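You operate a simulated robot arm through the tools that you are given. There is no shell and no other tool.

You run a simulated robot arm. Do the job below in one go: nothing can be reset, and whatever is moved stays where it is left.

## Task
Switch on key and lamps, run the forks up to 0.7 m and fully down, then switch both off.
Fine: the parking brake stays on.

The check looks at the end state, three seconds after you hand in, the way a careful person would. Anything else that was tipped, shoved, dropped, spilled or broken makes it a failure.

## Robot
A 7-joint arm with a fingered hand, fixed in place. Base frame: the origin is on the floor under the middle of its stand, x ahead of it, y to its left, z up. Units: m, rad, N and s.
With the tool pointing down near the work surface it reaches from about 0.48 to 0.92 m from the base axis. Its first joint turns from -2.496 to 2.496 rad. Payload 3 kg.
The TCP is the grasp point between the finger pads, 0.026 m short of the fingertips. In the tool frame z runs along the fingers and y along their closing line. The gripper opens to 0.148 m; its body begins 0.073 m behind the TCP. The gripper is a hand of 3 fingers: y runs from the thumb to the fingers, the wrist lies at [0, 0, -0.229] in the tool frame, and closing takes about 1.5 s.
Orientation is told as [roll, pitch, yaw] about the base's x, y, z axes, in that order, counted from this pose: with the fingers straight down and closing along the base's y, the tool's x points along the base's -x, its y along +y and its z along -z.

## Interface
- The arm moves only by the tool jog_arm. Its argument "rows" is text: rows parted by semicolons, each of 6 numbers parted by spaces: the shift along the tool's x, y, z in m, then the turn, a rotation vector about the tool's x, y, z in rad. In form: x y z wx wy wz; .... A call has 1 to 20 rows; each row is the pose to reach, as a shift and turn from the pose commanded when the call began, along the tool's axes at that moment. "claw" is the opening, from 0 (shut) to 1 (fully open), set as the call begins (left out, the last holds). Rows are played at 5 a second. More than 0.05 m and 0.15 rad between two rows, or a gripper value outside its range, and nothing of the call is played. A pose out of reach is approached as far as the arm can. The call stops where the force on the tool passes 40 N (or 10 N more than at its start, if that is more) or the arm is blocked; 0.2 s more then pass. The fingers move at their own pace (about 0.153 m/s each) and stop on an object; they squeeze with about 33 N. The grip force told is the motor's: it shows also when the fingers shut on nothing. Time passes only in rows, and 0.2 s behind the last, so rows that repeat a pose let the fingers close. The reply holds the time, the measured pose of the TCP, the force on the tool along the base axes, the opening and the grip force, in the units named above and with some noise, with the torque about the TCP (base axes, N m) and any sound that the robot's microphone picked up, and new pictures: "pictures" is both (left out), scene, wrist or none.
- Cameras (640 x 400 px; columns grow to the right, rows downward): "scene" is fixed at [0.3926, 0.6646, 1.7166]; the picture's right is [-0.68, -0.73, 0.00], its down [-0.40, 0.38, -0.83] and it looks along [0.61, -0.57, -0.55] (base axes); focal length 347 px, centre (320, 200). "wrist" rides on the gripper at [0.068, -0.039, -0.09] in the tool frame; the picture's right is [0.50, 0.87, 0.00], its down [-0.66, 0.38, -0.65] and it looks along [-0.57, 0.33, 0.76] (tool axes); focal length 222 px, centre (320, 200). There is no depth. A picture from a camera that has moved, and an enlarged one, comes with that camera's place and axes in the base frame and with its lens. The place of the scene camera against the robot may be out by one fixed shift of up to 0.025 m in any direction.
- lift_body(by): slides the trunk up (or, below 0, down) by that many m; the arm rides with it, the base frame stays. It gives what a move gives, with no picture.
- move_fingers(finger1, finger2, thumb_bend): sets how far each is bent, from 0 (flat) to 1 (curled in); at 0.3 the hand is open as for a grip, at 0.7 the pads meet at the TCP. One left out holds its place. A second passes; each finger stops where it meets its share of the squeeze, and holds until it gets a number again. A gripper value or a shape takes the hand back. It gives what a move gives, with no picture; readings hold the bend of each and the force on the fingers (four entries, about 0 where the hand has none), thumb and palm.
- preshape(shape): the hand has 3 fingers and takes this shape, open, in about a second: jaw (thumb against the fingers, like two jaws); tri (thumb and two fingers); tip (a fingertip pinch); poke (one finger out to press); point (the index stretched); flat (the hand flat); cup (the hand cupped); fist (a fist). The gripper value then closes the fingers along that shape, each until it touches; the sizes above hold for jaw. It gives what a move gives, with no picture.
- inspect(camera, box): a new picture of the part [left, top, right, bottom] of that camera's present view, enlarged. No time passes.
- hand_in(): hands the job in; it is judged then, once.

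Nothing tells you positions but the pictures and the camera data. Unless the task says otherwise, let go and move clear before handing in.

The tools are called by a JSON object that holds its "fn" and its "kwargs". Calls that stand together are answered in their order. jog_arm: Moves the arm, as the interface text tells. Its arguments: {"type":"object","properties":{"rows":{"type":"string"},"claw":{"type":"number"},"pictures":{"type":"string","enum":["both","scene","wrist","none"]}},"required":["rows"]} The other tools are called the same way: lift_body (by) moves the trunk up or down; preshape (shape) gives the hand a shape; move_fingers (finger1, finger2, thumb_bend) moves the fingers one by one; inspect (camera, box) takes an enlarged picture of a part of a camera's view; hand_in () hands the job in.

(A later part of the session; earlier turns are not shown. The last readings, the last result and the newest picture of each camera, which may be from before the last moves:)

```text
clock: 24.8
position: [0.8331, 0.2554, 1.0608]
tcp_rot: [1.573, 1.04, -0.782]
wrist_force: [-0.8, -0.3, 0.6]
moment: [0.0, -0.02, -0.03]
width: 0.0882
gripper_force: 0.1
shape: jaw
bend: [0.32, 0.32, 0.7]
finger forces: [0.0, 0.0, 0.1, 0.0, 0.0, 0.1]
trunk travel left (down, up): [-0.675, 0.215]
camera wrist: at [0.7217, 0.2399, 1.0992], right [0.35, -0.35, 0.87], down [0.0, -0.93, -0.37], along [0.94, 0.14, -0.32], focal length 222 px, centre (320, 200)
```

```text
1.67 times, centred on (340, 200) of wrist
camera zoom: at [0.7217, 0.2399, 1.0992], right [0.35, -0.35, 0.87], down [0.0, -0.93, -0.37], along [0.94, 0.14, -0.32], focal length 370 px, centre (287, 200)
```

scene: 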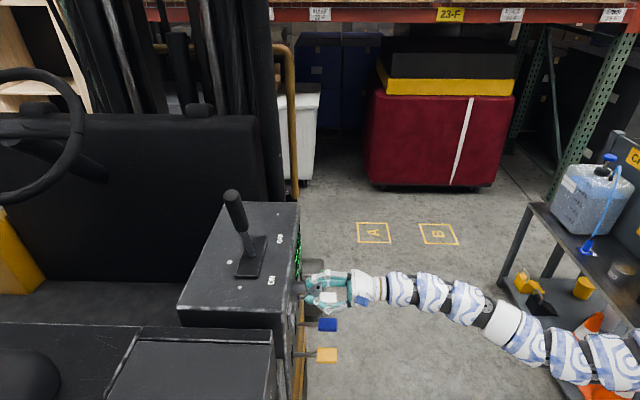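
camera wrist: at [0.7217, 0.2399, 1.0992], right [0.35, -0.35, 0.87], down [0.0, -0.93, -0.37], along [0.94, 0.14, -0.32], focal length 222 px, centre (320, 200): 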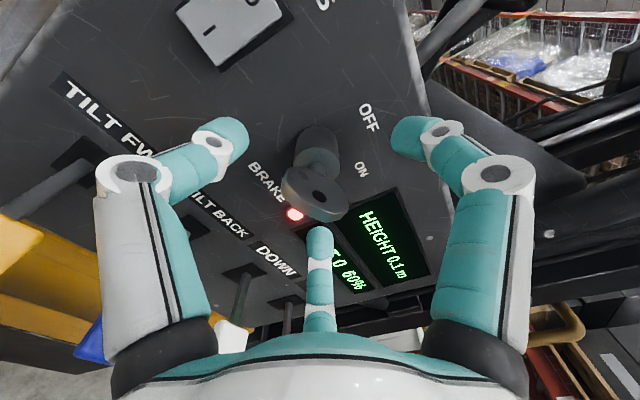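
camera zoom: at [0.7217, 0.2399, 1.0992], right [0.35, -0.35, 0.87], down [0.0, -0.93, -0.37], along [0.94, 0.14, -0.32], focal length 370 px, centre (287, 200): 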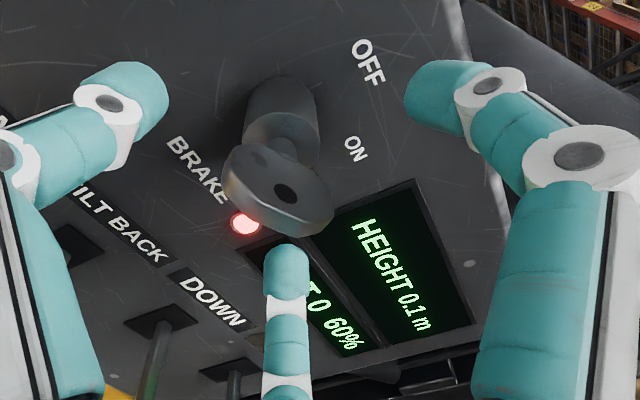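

The key stays at ON. I'll back off, roll the hand level, and take the poke shape for the rocker.

{"fn": "jog_arm", "kwargs": {"rows": "0 0 -0.02 0 0 0; 0 0 -0.05 0 0 0; 0 0 -0.08 0 0 0; 0 0 -0.11 0 0 0.1; 0 0 -0.13 0 0 0.22; 0 0 -0.14 0 0 0.34; 0 0 -0.14 0 0 0.46; 0 0 -0.14 0 0 0.53; 0 0 -0.14 0 0 0.53", "pictures": "none"}}

{"fn": "preshape", "kwargs": {"shape": "poke"}}

{"fn": "jog_arm", "kwargs": {"rows": "0 0 0 0 0 0"}}

{"fn": "inspect", "kwargs": {"camera": "scene", "box": [270, 200, 470, 340]}}

```text
clock: 26.8
position: [0.7339, 0.1571, 1.0613]
tcp_rot: [-2.062, 1.569, 1.87]
wrist_force: [-0.9, 0.1, 0.1]
moment: [0.04, 0.0, -0.02]
width: 0.0884
gripper_force: 0.0
shape: jaw
bend: [0.32, 0.32, 0.7]
finger forces: [0.0, 0.1, 0.1, 0.0, 0.0, 0.1]
trunk travel left (down, up): [-0.675, 0.215]
```

```text
clock: 27.7
position: [0.7341, 0.1567, 1.0616]
tcp_rot: [-2.903, 1.569, 1.027]
wrist_force: [-0.2, -0.1, -0.1]
moment: [0.01, 0.02, 0.0]
width: 0.0
gripper_force: 0.1
shape: poke
bend: [1.0, 1.0, 0.4]
finger forces: [0.0, 0.0, 0.0, 0.0, 0.1, 0.0]
trunk travel left (down, up): [-0.675, 0.215]
```

```text
clock: 28.1
position: [0.7341, 0.1576, 1.0614]
tcp_rot: [-2.896, 1.571, 1.032]
wrist_force: [-1.2, -0.6, -0.2]
moment: [-0.01, 0.05, 0.01]
width: 0.0
gripper_force: 0.0
shape: poke
bend: [1.0, 1.0, 0.4]
finger forces: [0.1, 0.1, 0.0, 0.1, 0.0, 0.0]
trunk travel left (down, up): [-0.675, 0.215]
camera wrist: at [0.6431, 0.1203, 1.1278], right [0.61, -0.61, 0.5], down [-0.19, -0.73, -0.66], along [0.77, 0.31, -0.57], focal length 222 px, centre (320, 200)
```

scene: 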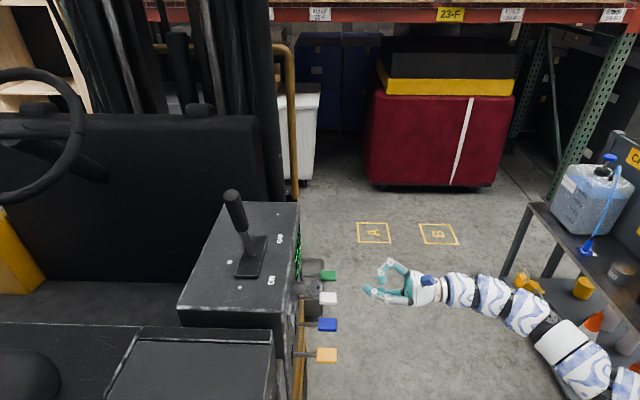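
wrist: 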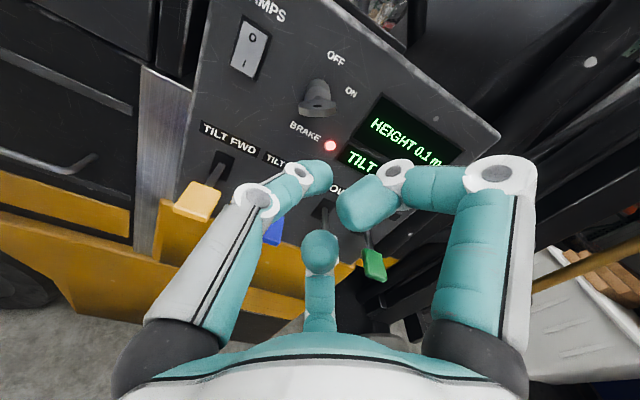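

```text
2.86 times, centred on (370, 270) of scene
camera zoom: at [0.3926, 0.6646, 1.7166], right [-0.68, -0.73, 0.0], down [-0.4, 0.38, -0.83], along [0.61, -0.57, -0.55], focal length 990 px, centre (177, 0)
```

zoom: 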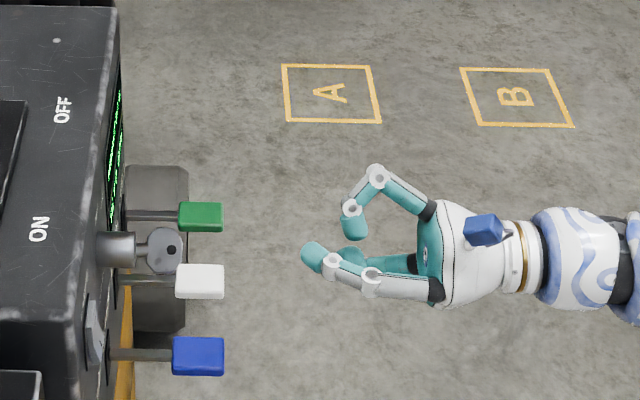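

In this shape one digit points out with its tip on the tool axis. I'll look closely at the rocker to find which half stands proud and exactly where it is.

{"fn": "inspect", "kwargs": {"camera": "wrist", "box": [200, 0, 320, 100]}}

{"fn": "inspect", "kwargs": {"camera": "scene", "box": [280, 270, 340, 350]}}

{"fn": "inspect", "kwargs": {"camera": "wrist", "box": [280, 80, 480, 200]}}

```text
4.00 times, centred on (260, 50) of wrist
camera zoom: at [0.6431, 0.1203, 1.1278], right [0.61, -0.61, 0.5], down [-0.19, -0.73, -0.66], along [0.77, 0.31, -0.57], focal length 888 px, centre (560, 800)
```

zoom: 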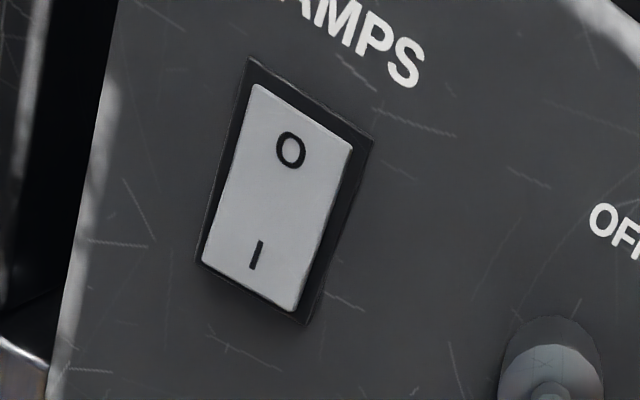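

```text
5.00 times, centred on (310, 310) of scene
camera zoom: at [0.3926, 0.6646, 1.7166], right [-0.68, -0.73, 0.0], down [-0.4, 0.38, -0.83], along [0.61, -0.57, -0.55], focal length 1733 px, centre (370, -350)
```

zoom: 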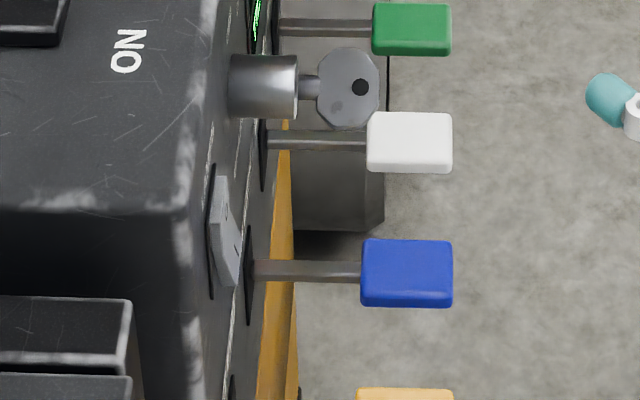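

```text
3.20 times, centred on (380, 140) of wrist
camera zoom: at [0.6431, 0.1203, 1.1278], right [0.61, -0.61, 0.5], down [-0.19, -0.73, -0.66], along [0.77, 0.31, -0.57], focal length 711 px, centre (128, 392)
```

zoom: 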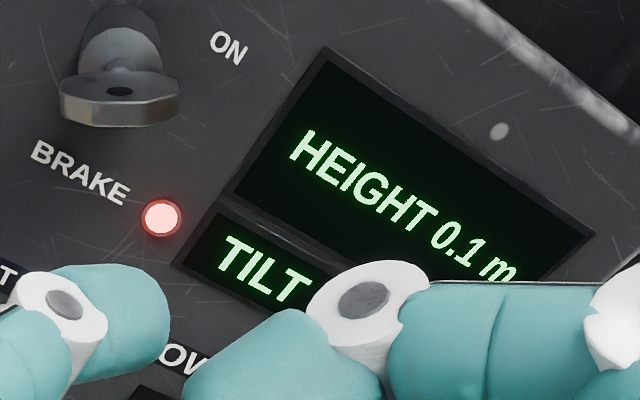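

The rocker's lower half (I) stands proud, so the lamps are off. The I mark is at about u=0.3205, z=1.045. I'll move the poke tip in front of it and check before pressing.

{"fn": "jog_arm", "kwargs": {"rows": "-0.005 -0.03 0.01 0 0 0; -0.012 -0.06 0.03 0 0 0; -0.0185 -0.0875 0.05 0 0 0; -0.0185 -0.0875 0.08 0 0 0; -0.0185 -0.0875 0.11 0 0 0; -0.0185 -0.0875 0.13 0 0 0; -0.0185 -0.0875 0.13 0 0 0"}}

{"fn": "inspect", "kwargs": {"camera": "wrist", "box": [220, 80, 420, 240]}}

{"fn": "inspect", "kwargs": {"camera": "scene", "box": [260, 250, 380, 340]}}

```text
clock: 29.7
position: [0.7636, 0.3105, 1.0415]
tcp_rot: [2.926, 1.569, 0.571]
wrist_force: [0.3, 0.4, 0.8]
moment: [0.04, 0.01, 0.0]
width: 0.0001
gripper_force: 0.0
shape: poke
bend: [1.0, 1.0, 0.4]
finger forces: [0.0, 0.0, 0.0, 0.1, 0.0, 0.1]
trunk travel left (down, up): [-0.675, 0.215]
camera wrist: at [0.6724, 0.2742, 1.109], right [0.61, -0.61, 0.5], down [-0.19, -0.73, -0.66], along [0.77, 0.31, -0.57], focal length 222 px, centre (320, 200)
```

scene: 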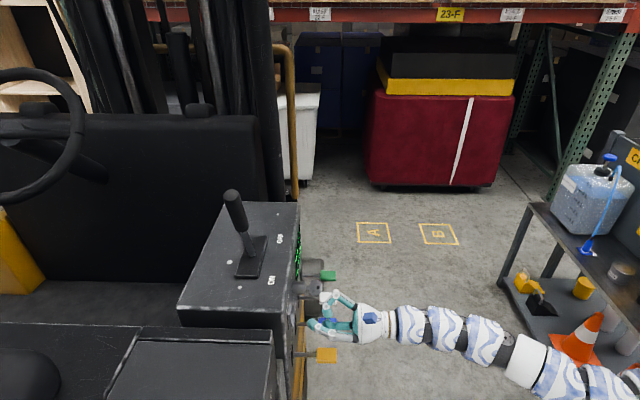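
wrist: 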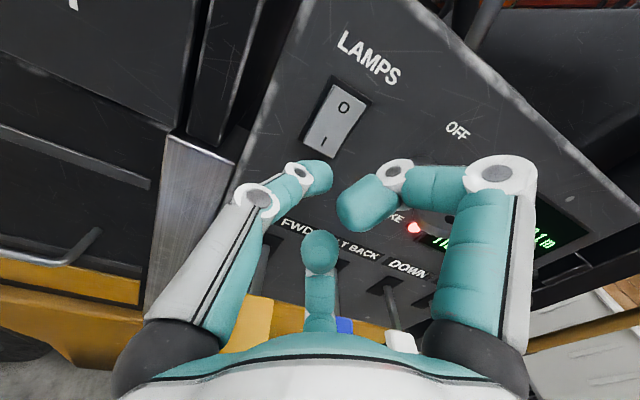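

```text
2.50 times, centred on (320, 160) of wrist
camera zoom: at [0.6724, 0.2742, 1.109], right [0.61, -0.61, 0.5], down [-0.19, -0.73, -0.66], along [0.77, 0.31, -0.57], focal length 555 px, centre (320, 300)
```

zoom: 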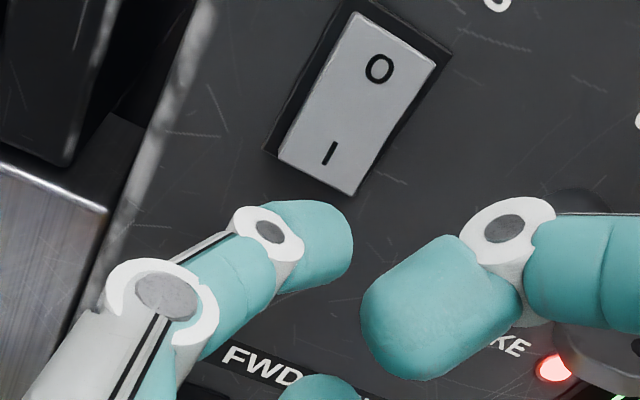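

```text
4.44 times, centred on (320, 295) of scene
camera zoom: at [0.3926, 0.6646, 1.7166], right [-0.68, -0.73, 0.0], down [-0.4, 0.38, -0.83], along [0.61, -0.57, -0.55], focal length 1540 px, centre (320, -222)
```

zoom: 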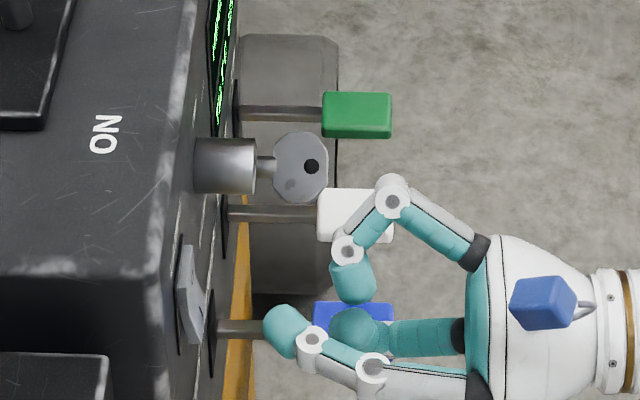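

The tip is lined up with the I half. I'll raise it 4 mm and press in slow steps, watching the force.

{"fn": "jog_arm", "kwargs": {"rows": "0.004 0.0005 0.015 0 0 0; 0.004 0.0005 0.028 0 0 0; 0.004 0.0005 0.034 0 0 0; 0.004 0.0005 0.038 0 0 0; 0.004 0.0005 0.042 0 0 0; 0.004 0.0005 0.046 0 0 0"}}

{"fn": "inspect", "kwargs": {"camera": "wrist", "box": [220, 80, 420, 240]}}

{"fn": "inspect", "kwargs": {"camera": "scene", "box": [260, 250, 380, 340]}}

```text
clock: 30.9
position: [0.7883, 0.3405, 1.0454]
tcp_rot: [-1.307, 1.568, 2.626]
wrist_force: [-24.0, -17.0, 1.0]
moment: [0.11, -0.15, -0.04]
width: 0.0
gripper_force: 0.0
shape: poke
bend: [1.0, 1.0, 0.92]
finger forces: [0.0, 0.0, 0.0, 0.0, 28.8, 0.0]
trunk travel left (down, up): [-0.675, 0.215]
stopped in row 6: the force on the tool passed its limit at 44 N (the readings are from after the stop); the commanded pose is now the measured one
camera wrist: at [0.6976, 0.303, 1.1125], right [0.62, -0.61, 0.5], down [-0.19, -0.73, -0.66], along [0.76, 0.31, -0.57], focal length 222 px, centre (320, 200)
```

scene: 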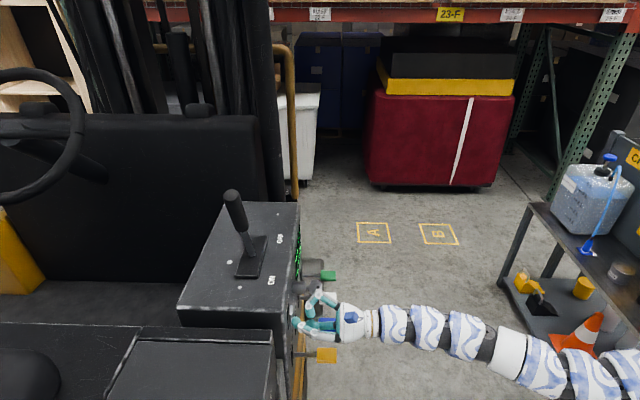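
wrist: 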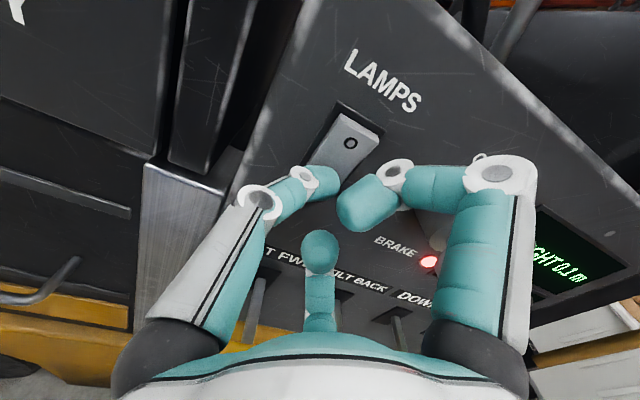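

```text
2.50 times, centred on (320, 160) of wrist
camera zoom: at [0.6976, 0.303, 1.1125], right [0.62, -0.61, 0.5], down [-0.19, -0.73, -0.66], along [0.76, 0.31, -0.57], focal length 555 px, centre (320, 300)
```

zoom: 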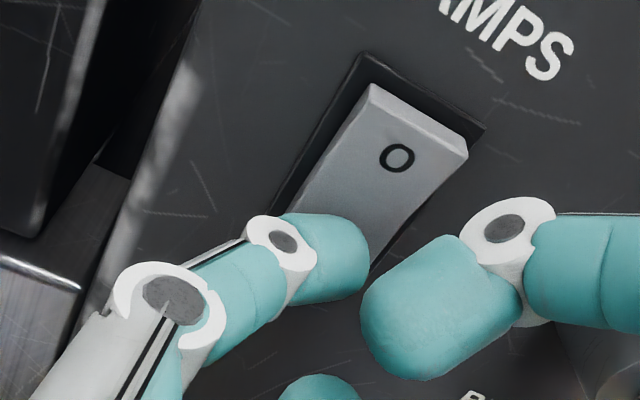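

```text
4.44 times, centred on (320, 295) of scene
camera zoom: at [0.3926, 0.6646, 1.7166], right [-0.68, -0.73, 0.0], down [-0.4, 0.38, -0.83], along [0.61, -0.57, -0.55], focal length 1540 px, centre (320, -222)
```

zoom: 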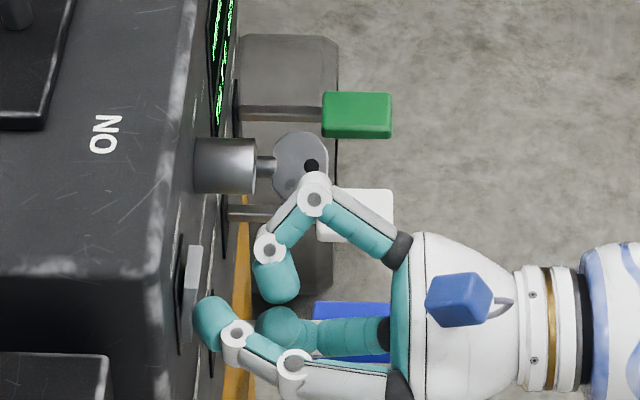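

The rocker flipped and its O half now stands proud, so the lamps are on. I'll retreat, then move across to the UP lever side.

{"fn": "jog_arm", "kwargs": {"rows": "0 0 -0.03 0 0 0; 0 0 -0.07 0 0 0; 0 0.01 -0.11 0 0 0; 0 0.03 -0.15 0 0 0; 0 0.07 -0.16 0 0 0; 0 0.11 -0.16 0 0 0; 0 0.15 -0.16 0 0 0; 0 0.15 -0.16 0 0 0"}}

{"fn": "inspect", "kwargs": {"camera": "scene", "box": [260, 250, 380, 340]}}

{"fn": "inspect", "kwargs": {"camera": "wrist", "box": [160, 0, 440, 200]}}

```text
clock: 32.7
position: [0.7853, 0.123, 1.0442]
tcp_rot: [-0.91, 1.567, 3.024]
wrist_force: [-0.5, 0.4, 0.4]
moment: [0.02, -0.02, 0.01]
width: 0.0003
gripper_force: 0.0
shape: poke
bend: [1.0, 1.0, 0.4]
finger forces: [0.0, 0.1, 0.1, 0.1, 0.0, 0.0]
trunk travel left (down, up): [-0.675, 0.215]
camera wrist: at [0.6945, 0.0856, 1.1116], right [0.62, -0.61, 0.5], down [-0.19, -0.73, -0.65], along [0.76, 0.31, -0.57], focal length 222 px, centre (320, 200)
```

scene: 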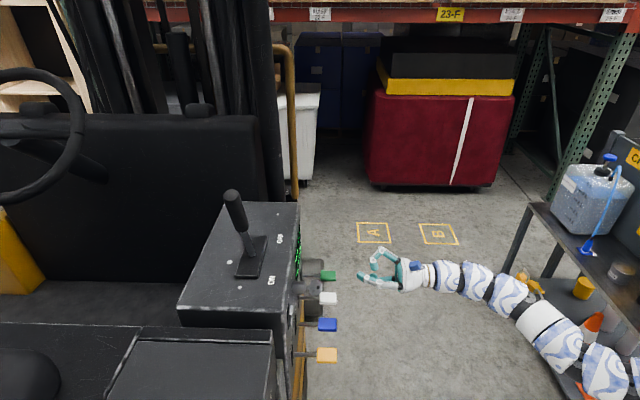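
wrist: 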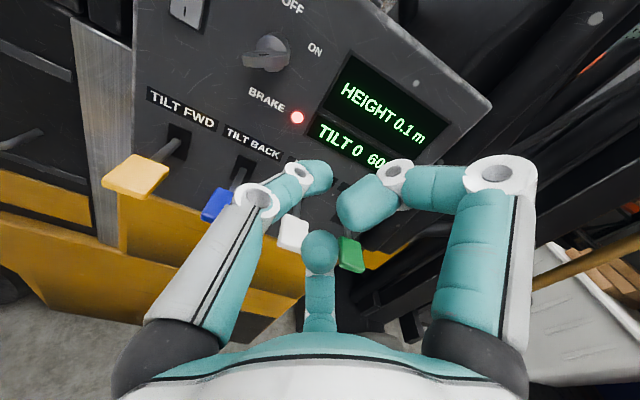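

```text
4.44 times, centred on (320, 295) of scene
camera zoom: at [0.3926, 0.6646, 1.7166], right [-0.68, -0.73, 0.0], down [-0.4, 0.38, -0.83], along [0.61, -0.57, -0.55], focal length 1540 px, centre (320, -222)
```

zoom: 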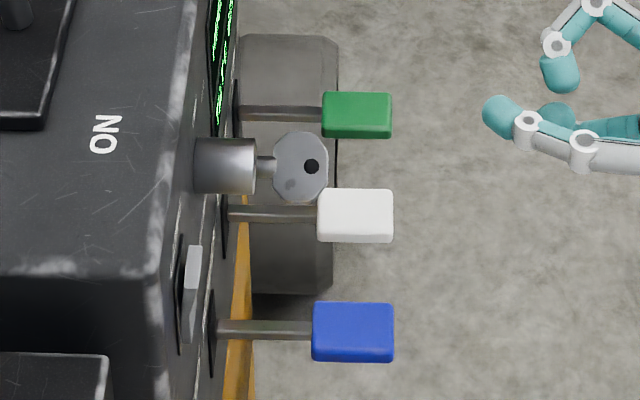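

```text
2.00 times, centred on (300, 100) of wrist
camera zoom: at [0.6945, 0.0856, 1.1116], right [0.62, -0.61, 0.5], down [-0.19, -0.73, -0.65], along [0.76, 0.31, -0.57], focal length 444 px, centre (360, 400)
```

zoom: 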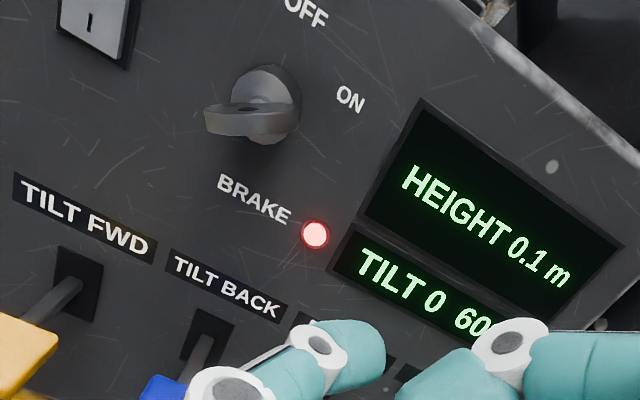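

Key and lamps are both on. To press the levers from above while still seeing the display, I'd like the poke digit coming from the top. I'll try rolling the hand +90° in free space as I move right to the UP lever.

{"fn": "jog_arm", "kwargs": {"rows": "0 0.011 0 0 0 0.13; 0 0.022 0 0 0 0.26; 0 0.033 0 0 0 0.39; 0 0.044 0 0 0 0.52; 0 0.055 0 0 0 0.65; 0 0.066 0 0 0 0.78; 0 0.077 0 0 0 0.91; 0 0.088 0 0 0 1.04; 0 0.099 0 0 0 1.17; 0 0.11 0 0 0 1.3; 0 0.12 0 0 0 1.43; 0 0.13 0 0 0 1.571; 0 0.13 0 0 0 1.571"}}

```text
clock: 35.5
position: [0.8771, 0.0313, 1.0436]
tcp_rot: [-1.57, -0.003, 2.362]
wrist_force: [0.0, -0.3, 0.5]
moment: [-0.01, -0.01, 0.02]
width: 0.0
gripper_force: 0.0
shape: poke
bend: [1.0, 1.0, 0.4]
finger forces: [0.1, 0.1, 0.0, 0.0, 0.0, 0.0]
trunk travel left (down, up): [-0.675, 0.215]
camera wrist: at [0.8632, -0.0806, 1.0823], right [0.35, -0.35, -0.87], down [-0.93, 0.0, -0.37], along [0.13, 0.94, -0.33], focal length 222 px, centre (320, 200)
```

scene: 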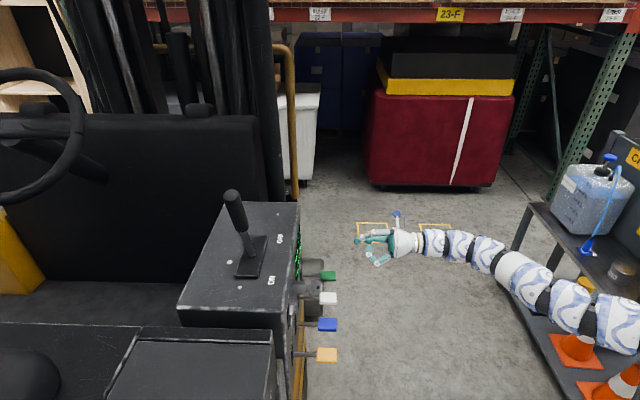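
wrist: 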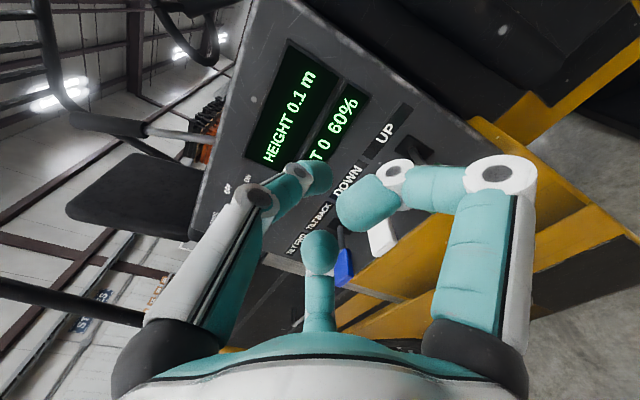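

The roll worked: the poke digit comes from above and the display is readable at HEIGHT 0.1 m. Now I'll hover the tip just above the front of the green UP knob.

{"fn": "jog_arm", "kwargs": {"rows": "0 0.02 0.014 0 0 0; -0.001 0.045 0.03 0 0 0; -0.001 0.07 0.05 0 0 0; -0.001 0.09 0.071 0 0 0; -0.001 0.098 0.071 0 0 0; -0.001 0.098 0.071 0 0 0"}}

{"fn": "inspect", "kwargs": {"camera": "wrist", "box": [180, 40, 500, 280]}}

{"fn": "inspect", "kwargs": {"camera": "scene", "box": [290, 230, 410, 310]}}

```text
clock: 36.9
position: [0.926, 0.0834, 0.9455]
tcp_rot: [-1.569, -0.001, 2.364]
wrist_force: [0.8, 0.0, -0.1]
moment: [0.0, 0.04, 0.01]
width: 0.0
gripper_force: 0.1
shape: poke
bend: [1.0, 1.0, 0.4]
finger forces: [0.0, 0.1, 0.0, 0.0, 0.1, 0.1]
trunk travel left (down, up): [-0.675, 0.215]
camera wrist: at [0.9121, -0.0291, 0.9842], right [0.35, -0.35, -0.87], down [-0.93, -0.01, -0.38], along [0.13, 0.94, -0.33], focal length 222 px, centre (320, 200)
```

scene: 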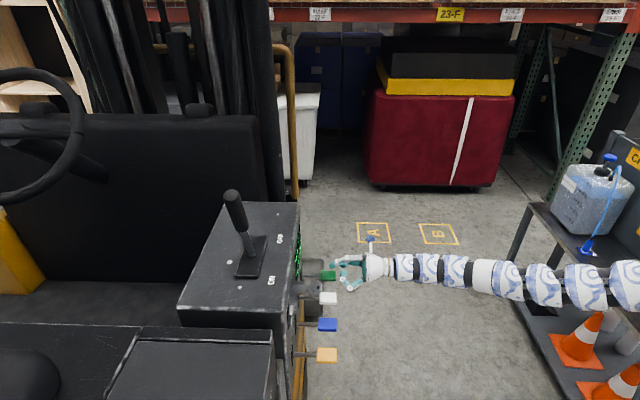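
wrist: 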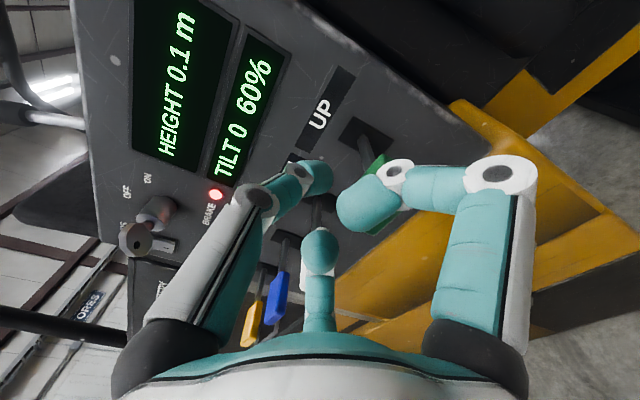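

```text
1.67 times, centred on (340, 160) of wrist
camera zoom: at [0.9121, -0.0291, 0.9842], right [0.35, -0.35, -0.87], down [-0.93, -0.01, -0.38], along [0.13, 0.94, -0.33], focal length 370 px, centre (287, 267)
```

zoom: 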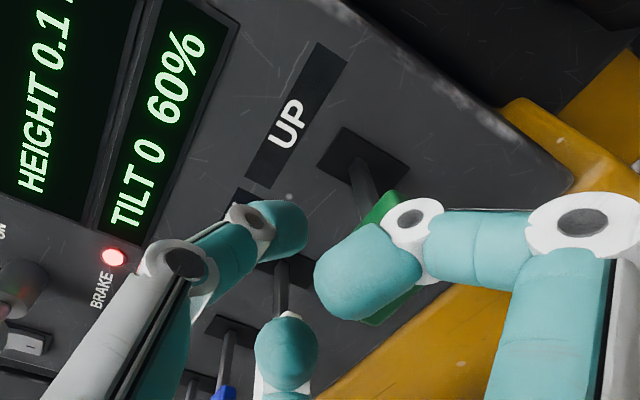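

```text
5.00 times, centred on (350, 270) of scene
camera zoom: at [0.3926, 0.6646, 1.7166], right [-0.68, -0.73, 0.0], down [-0.4, 0.38, -0.83], along [0.61, -0.57, -0.55], focal length 1733 px, centre (170, -150)
```

zoom: 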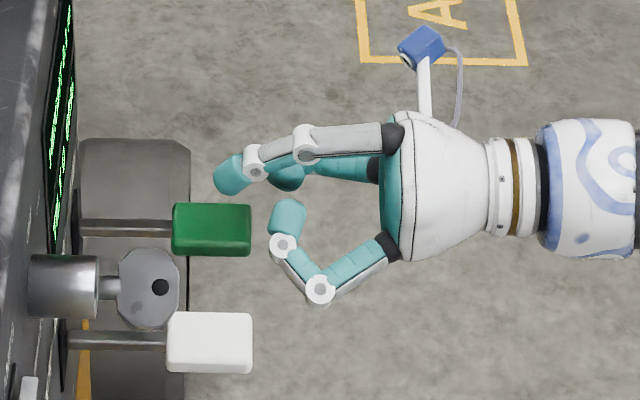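

The tip is above the front of the green knob and the display is in view. I'll lower slowly to find contact.

{"fn": "jog_arm", "kwargs": {"rows": "0 0.01 0 0 0 0; 0 0.02 0 0 0 0; 0 0.026 0 0 0 0; 0 0.032 0 0 0 0; 0 0.036 0 0 0 0; 0 0.04 0 0 0 0"}}

{"fn": "inspect", "kwargs": {"camera": "scene", "box": [290, 230, 410, 310]}}

```text
clock: 38.3
position: [0.9266, 0.0831, 0.9063]
tcp_rot: [-1.568, -0.004, 2.364]
wrist_force: [-0.2, -0.2, 0.8]
moment: [-0.02, -0.01, -0.02]
width: 0.0
gripper_force: 0.1
shape: poke
bend: [1.0, 1.0, 0.4]
finger forces: [0.0, 0.0, 0.1, 0.1, 1.2, 0.0]
trunk travel left (down, up): [-0.675, 0.215]
camera wrist: at [0.9114, -0.0292, 0.9445], right [0.35, -0.35, -0.87], down [-0.93, -0.01, -0.38], along [0.13, 0.94, -0.33], focal length 222 px, centre (320, 200)
```

scene: 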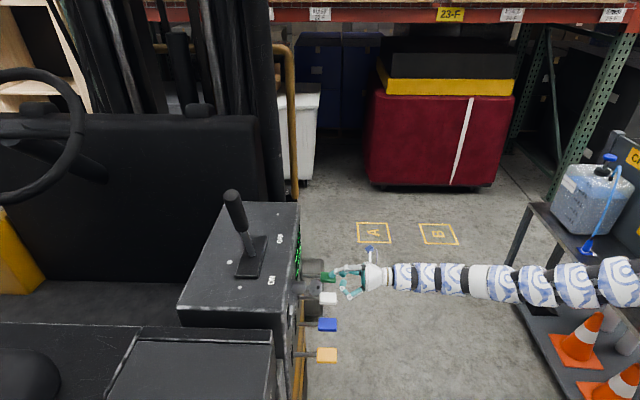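
wrist: 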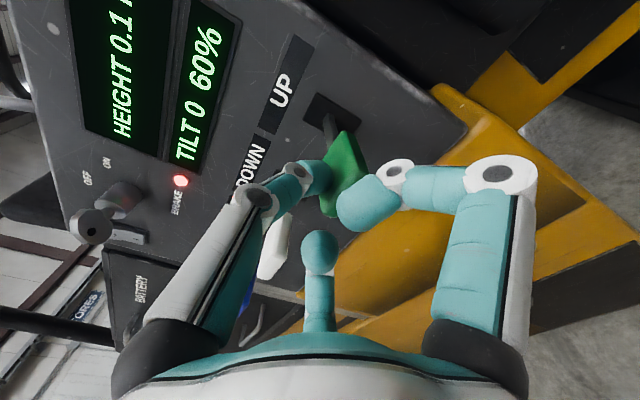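

```text
5.00 times, centred on (350, 270) of scene
camera zoom: at [0.3926, 0.6646, 1.7166], right [-0.68, -0.73, 0.0], down [-0.4, 0.38, -0.83], along [0.61, -0.57, -0.55], focal length 1733 px, centre (170, -150)
```

zoom: 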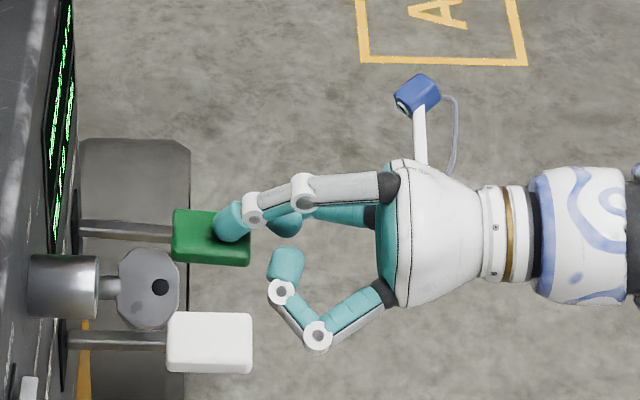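

The lever is light and has already moved a few millimetres at about 1 N. I'll give a short press of about 0.02 m and release it in the same call to see what the height does.

{"fn": "jog_arm", "kwargs": {"rows": "0 0.01 0 0 0 0; 0 0.02 0 0 0 0; 0 0.02 0 0 0 0; 0 0 0 0 0 0; 0 -0.02 0 0 0 0; 0 -0.03 0 0 0 0"}}

{"fn": "inspect", "kwargs": {"camera": "wrist", "box": [60, 0, 260, 200]}}

{"fn": "inspect", "kwargs": {"camera": "scene", "box": [290, 230, 410, 310]}}

```text
clock: 39.7
position: [0.926, 0.0828, 0.9358]
tcp_rot: [-1.568, -0.003, 2.363]
wrist_force: [0.8, 0.5, -0.1]
moment: [-0.01, 0.01, 0.02]
width: 0.0002
gripper_force: 0.1
shape: poke
bend: [1.0, 1.0, 0.4]
finger forces: [0.0, 0.0, 0.1, 0.1, 0.0, 0.1]
trunk travel left (down, up): [-0.675, 0.215]
camera wrist: at [0.9119, -0.0294, 0.9741], right [0.35, -0.35, -0.87], down [-0.93, -0.01, -0.37], along [0.13, 0.94, -0.33], focal length 222 px, centre (320, 200)
```

scene: 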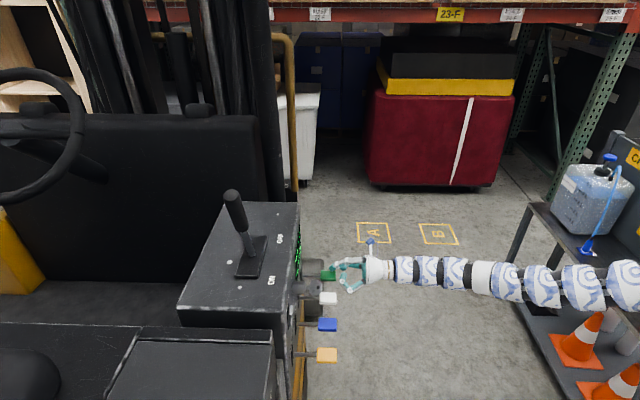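
wrist: 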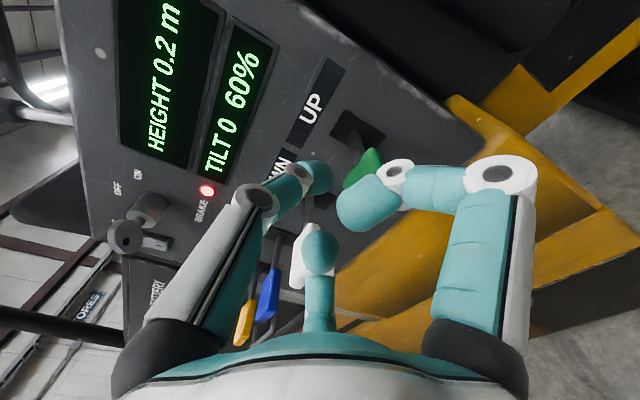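

```text
2.00 times, centred on (160, 100) of wrist
camera zoom: at [0.9119, -0.0294, 0.9741], right [0.35, -0.35, -0.87], down [-0.93, -0.01, -0.37], along [0.13, 0.94, -0.33], focal length 444 px, centre (640, 400)
```

zoom: 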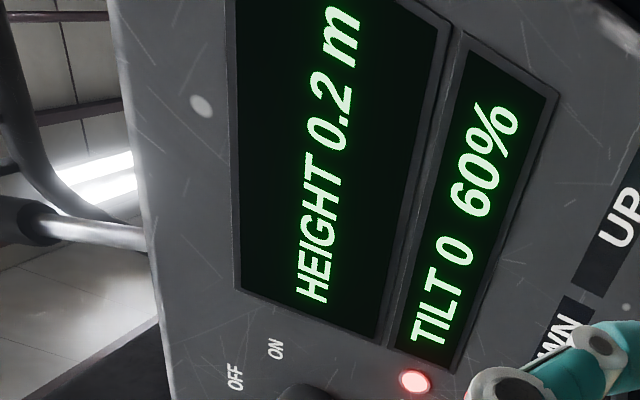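

```text
5.00 times, centred on (350, 270) of scene
camera zoom: at [0.3926, 0.6646, 1.7166], right [-0.68, -0.73, 0.0], down [-0.4, 0.38, -0.83], along [0.61, -0.57, -0.55], focal length 1733 px, centre (170, -150)
```

zoom: 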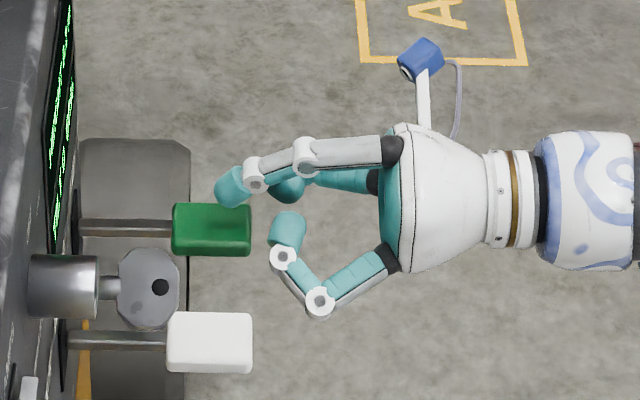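

Pressing down raises the forks: the display went from 0.1 to 0.2 m and the lever sprang back. I'll press again with a hold of about 0.8 s to calibrate the rate.

{"fn": "jog_arm", "kwargs": {"rows": "0 0.03 0 0 0 0; 0 0.05 0 0 0 0; 0 0.05 0 0 0 0; 0 0.05 0 0 0 0; 0 0.05 0 0 0 0; 0 0.02 0 0 0 0; 0 0 0 0 0 0", "pictures": "wrist"}}

{"fn": "inspect", "kwargs": {"camera": "wrist", "box": [60, 0, 260, 200]}}

```text
clock: 41.3
position: [0.926, 0.0835, 0.9353]
tcp_rot: [-1.568, -0.003, 2.363]
wrist_force: [-0.3, -0.3, 0.1]
moment: [0.01, -0.01, 0.0]
width: 0.0
gripper_force: 0.0
shape: poke
bend: [1.0, 1.0, 0.4]
finger forces: [0.0, 0.1, 0.1, 0.1, 0.0, 0.1]
trunk travel left (down, up): [-0.675, 0.215]
camera wrist: at [0.9112, -0.0282, 0.974], right [0.35, -0.35, -0.87], down [-0.93, -0.01, -0.37], along [0.13, 0.94, -0.33], focal length 222 px, centre (320, 200)
```

wrist: 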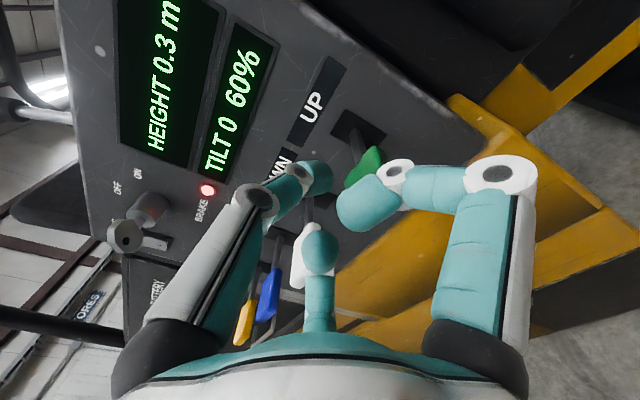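

```text
2.00 times, centred on (160, 100) of wrist
camera zoom: at [0.9112, -0.0282, 0.974], right [0.35, -0.35, -0.87], down [-0.93, -0.01, -0.37], along [0.13, 0.94, -0.33], focal length 444 px, centre (640, 400)
```

zoom: 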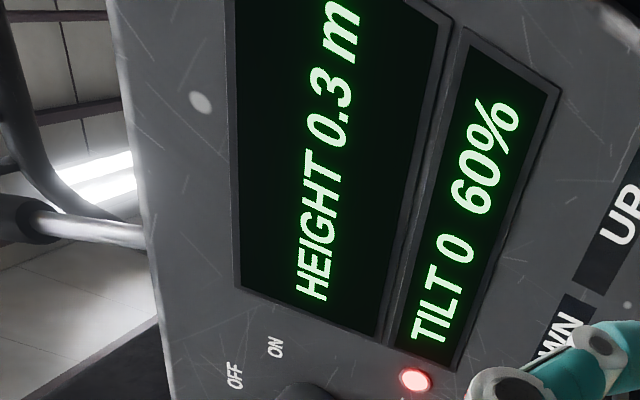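

The display reads 0.3 m, so the rate is about 0.12 m/s. I'll do a longer press of about 1.6 s, aiming for roughly 0.5 m.

{"fn": "jog_arm", "kwargs": {"rows": "0 0.03 0 0 0 0; 0 0.05 0 0 0 0; 0 0.05 0 0 0 0; 0 0.05 0 0 0 0; 0 0.05 0 0 0 0; 0 0.05 0 0 0 0; 0 0.05 0 0 0 0; 0 0.05 0 0 0 0; 0 0.05 0 0 0 0; 0 0.02 0 0 0 0; 0 0 0 0 0 0", "pictures": "wrist"}}

{"fn": "inspect", "kwargs": {"camera": "wrist", "box": [60, 0, 260, 200]}}

```text
clock: 43.7
position: [0.9259, 0.0843, 0.9364]
tcp_rot: [-1.569, -0.002, 2.363]
wrist_force: [0.2, -0.7, 0.2]
moment: [0.0, -0.01, 0.0]
width: 0.0
gripper_force: 0.1
shape: poke
bend: [1.0, 1.0, 0.4]
finger forces: [0.0, 0.2, 0.1, 0.0, 0.0, 0.1]
trunk travel left (down, up): [-0.675, 0.215]
camera wrist: at [0.9121, -0.0279, 0.9741], right [0.35, -0.35, -0.87], down [-0.93, -0.01, -0.37], along [0.13, 0.94, -0.33], focal length 222 px, centre (320, 200)
```

wrist: 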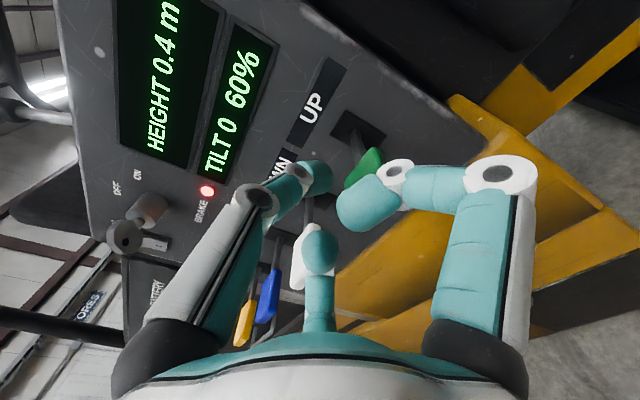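

```text
2.00 times, centred on (160, 100) of wrist
camera zoom: at [0.9121, -0.0279, 0.9741], right [0.35, -0.35, -0.87], down [-0.93, -0.01, -0.37], along [0.13, 0.94, -0.33], focal length 444 px, centre (640, 400)
```

zoom: 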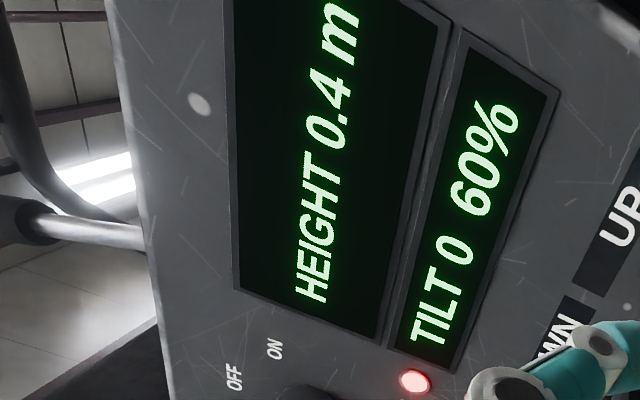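

The display reads 0.4 m, so the rate is closer to 0.09 m/s. I'll repeat the same press.

{"fn": "jog_arm", "kwargs": {"rows": "0 0.03 0 0 0 0; 0 0.05 0 0 0 0; 0 0.05 0 0 0 0; 0 0.05 0 0 0 0; 0 0.05 0 0 0 0; 0 0.05 0 0 0 0; 0 0.05 0 0 0 0; 0 0.05 0 0 0 0; 0 0.05 0 0 0 0; 0 0.02 0 0 0 0; 0 0 0 0 0 0"}}

{"fn": "inspect", "kwargs": {"camera": "wrist", "box": [60, 0, 260, 200]}}

```text
clock: 46.1
position: [0.9254, 0.0841, 0.9354]
tcp_rot: [-1.566, -0.005, 2.363]
wrist_force: [0.1, 0.6, -0.2]
moment: [0.02, -0.02, 0.0]
width: 0.0
gripper_force: 0.1
shape: poke
bend: [1.0, 1.0, 0.4]
finger forces: [0.1, 0.0, 0.0, 0.0, 0.0, 0.0]
trunk travel left (down, up): [-0.675, 0.215]
camera wrist: at [0.9113, -0.0288, 0.974], right [0.35, -0.35, -0.87], down [-0.93, -0.01, -0.37], along [0.13, 0.94, -0.33], focal length 222 px, centre (320, 200)
```

scene: 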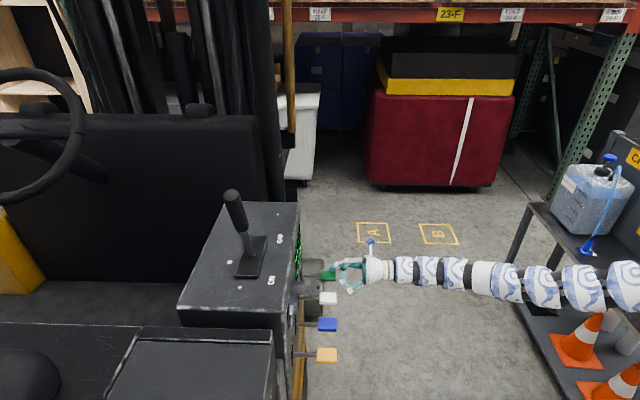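
wrist: 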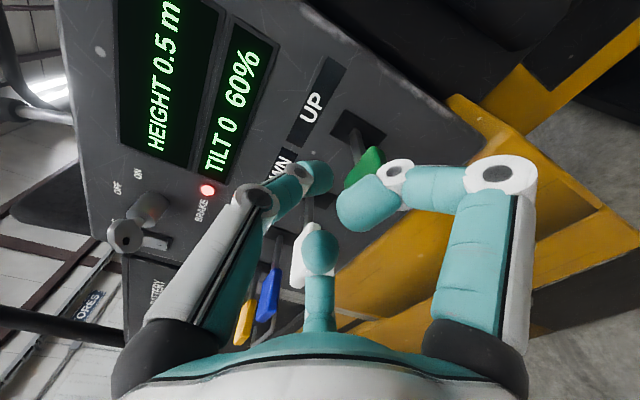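

```text
2.00 times, centred on (160, 100) of wrist
camera zoom: at [0.9113, -0.0288, 0.974], right [0.35, -0.35, -0.87], down [-0.93, -0.01, -0.37], along [0.13, 0.94, -0.33], focal length 444 px, centre (640, 400)
```

zoom: 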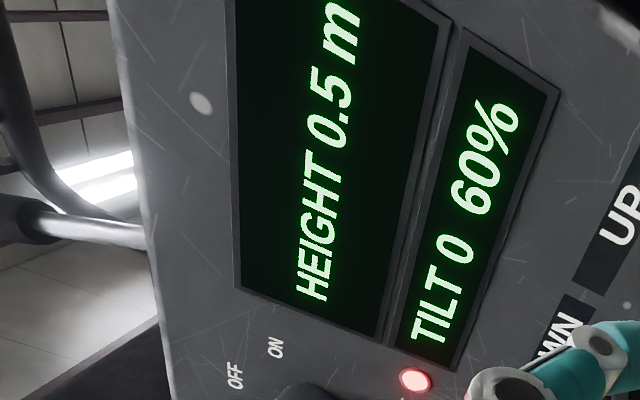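

The display reads 0.5 m. I'll make one more press of the same length.

{"fn": "jog_arm", "kwargs": {"rows": "0 0.03 0 0 0 0; 0 0.05 0 0 0 0; 0 0.05 0 0 0 0; 0 0.05 0 0 0 0; 0 0.05 0 0 0 0; 0 0.05 0 0 0 0; 0 0.05 0 0 0 0; 0 0.02 0 0 0 0; 0 0 0 0 0 0", "pictures": "wrist"}}

{"fn": "inspect", "kwargs": {"camera": "wrist", "box": [60, 0, 260, 200]}}

```text
clock: 48.1
position: [0.9257, 0.0825, 0.9354]
tcp_rot: [-1.566, -0.003, 2.363]
wrist_force: [0.3, -0.2, 0.0]
moment: [-0.01, 0.02, 0.02]
width: 0.0001
gripper_force: 0.0
shape: poke
bend: [1.0, 1.0, 0.4]
finger forces: [0.1, 0.1, 0.0, 0.1, 0.0, 0.1]
trunk travel left (down, up): [-0.675, 0.215]
camera wrist: at [0.9114, -0.0286, 0.974], right [0.35, -0.35, -0.87], down [-0.93, -0.01, -0.37], along [0.13, 0.94, -0.33], focal length 222 px, centre (320, 200)
```

wrist: 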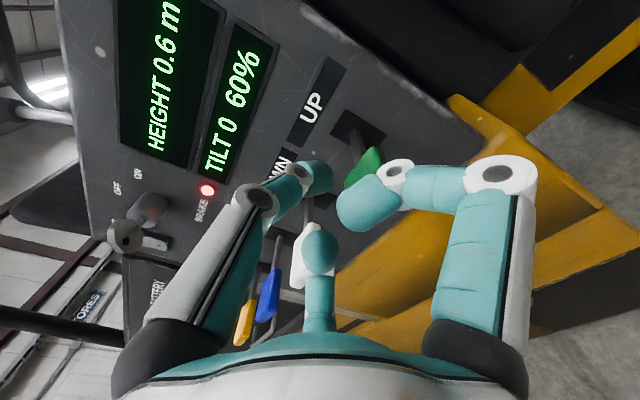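

```text
2.00 times, centred on (160, 100) of wrist
camera zoom: at [0.9114, -0.0286, 0.974], right [0.35, -0.35, -0.87], down [-0.93, -0.01, -0.37], along [0.13, 0.94, -0.33], focal length 444 px, centre (640, 400)
```

zoom: 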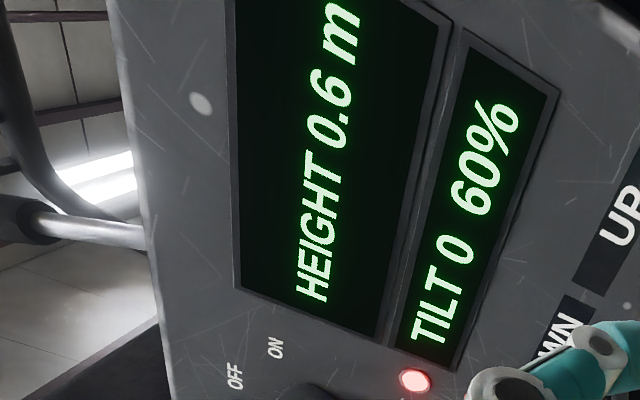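

The display reads 0.6 m; I estimate the true height at about 0.62, at 0.017 m per row pressed. From here I'll use short presses.

{"fn": "jog_arm", "kwargs": {"rows": "0 0.03 0 0 0 0; 0 0.05 0 0 0 0; 0 0.05 0 0 0 0; 0 0.02 0 0 0 0; 0 0 0 0 0 0", "pictures": "none"}}

{"fn": "inspect", "kwargs": {"camera": "wrist", "box": [60, 0, 260, 200]}}

```text
clock: 49.3
position: [0.9258, 0.0825, 0.936]
tcp_rot: [-1.567, -0.004, 2.363]
wrist_force: [0.0, 0.2, 0.0]
moment: [0.0, -0.01, -0.02]
width: 0.0
gripper_force: 0.1
shape: poke
bend: [1.0, 1.0, 0.4]
finger forces: [0.0, 0.0, 0.0, 0.0, 0.0, 0.0]
trunk travel left (down, up): [-0.675, 0.215]
```

```text
2.00 times, centred on (160, 100) of wrist
camera zoom: at [0.9113, -0.0286, 0.9742], right [0.35, -0.35, -0.87], down [-0.93, -0.01, -0.37], along [0.13, 0.94, -0.33], focal length 444 px, centre (640, 400)
```

zoom: 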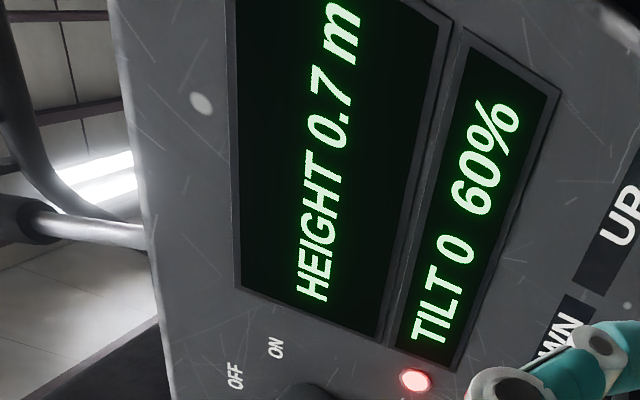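

The display reads 0.7 m, but with rounding the true height may be only about 0.66. One more short press will bring it closer to a true 0.70.

{"fn": "jog_arm", "kwargs": {"rows": "0 0.03 0 0 0 0; 0 0.05 0 0 0 0; 0 0.05 0 0 0 0; 0 0.02 0 0 0 0; 0 0 0 0 0 0"}}

{"fn": "inspect", "kwargs": {"camera": "wrist", "box": [60, 0, 260, 200]}}

```text
clock: 50.5
position: [0.9248, 0.0823, 0.934]
tcp_rot: [-1.568, -0.002, 2.365]
wrist_force: [0.2, 0.8, -0.4]
moment: [0.01, 0.04, -0.06]
width: 0.0003
gripper_force: 0.1
shape: poke
bend: [1.0, 1.0, 0.4]
finger forces: [0.0, 0.0, 0.1, 0.0, 0.0, 0.1]
trunk travel left (down, up): [-0.675, 0.215]
camera wrist: at [0.9113, -0.0293, 0.9735], right [0.35, -0.35, -0.87], down [-0.93, -0.01, -0.37], along [0.13, 0.94, -0.33], focal length 222 px, centre (320, 200)
```

scene: 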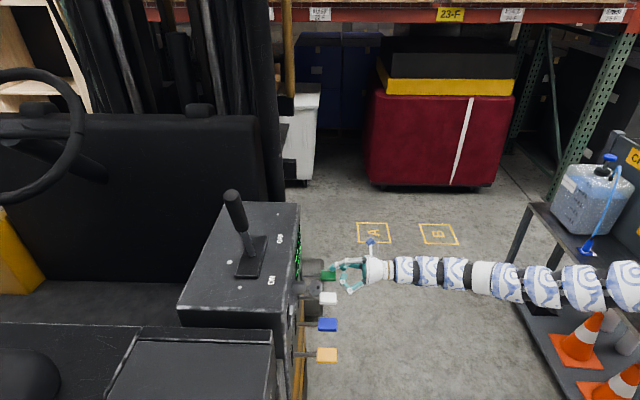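
wrist: 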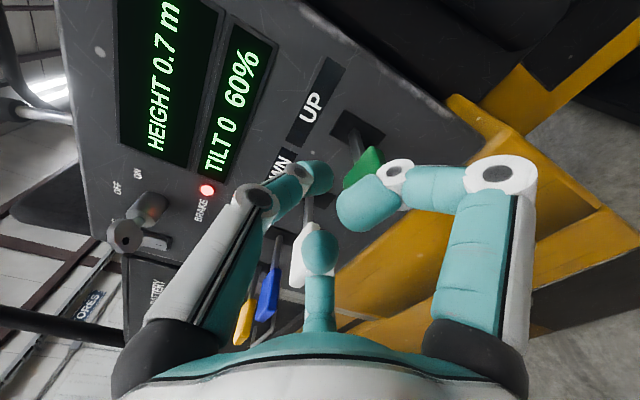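

```text
2.00 times, centred on (160, 100) of wrist
camera zoom: at [0.9113, -0.0293, 0.9735], right [0.35, -0.35, -0.87], down [-0.93, -0.01, -0.37], along [0.13, 0.94, -0.33], focal length 444 px, centre (640, 400)
```

zoom: 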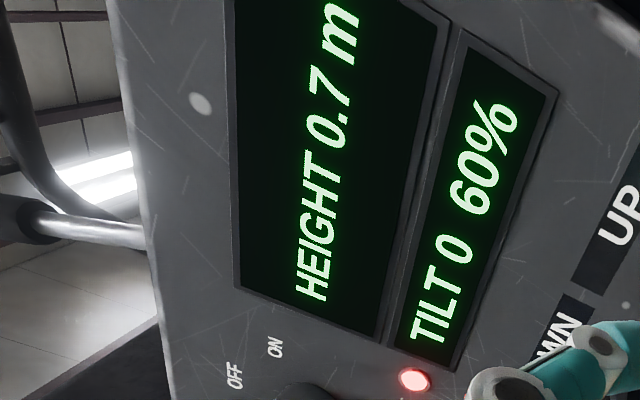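

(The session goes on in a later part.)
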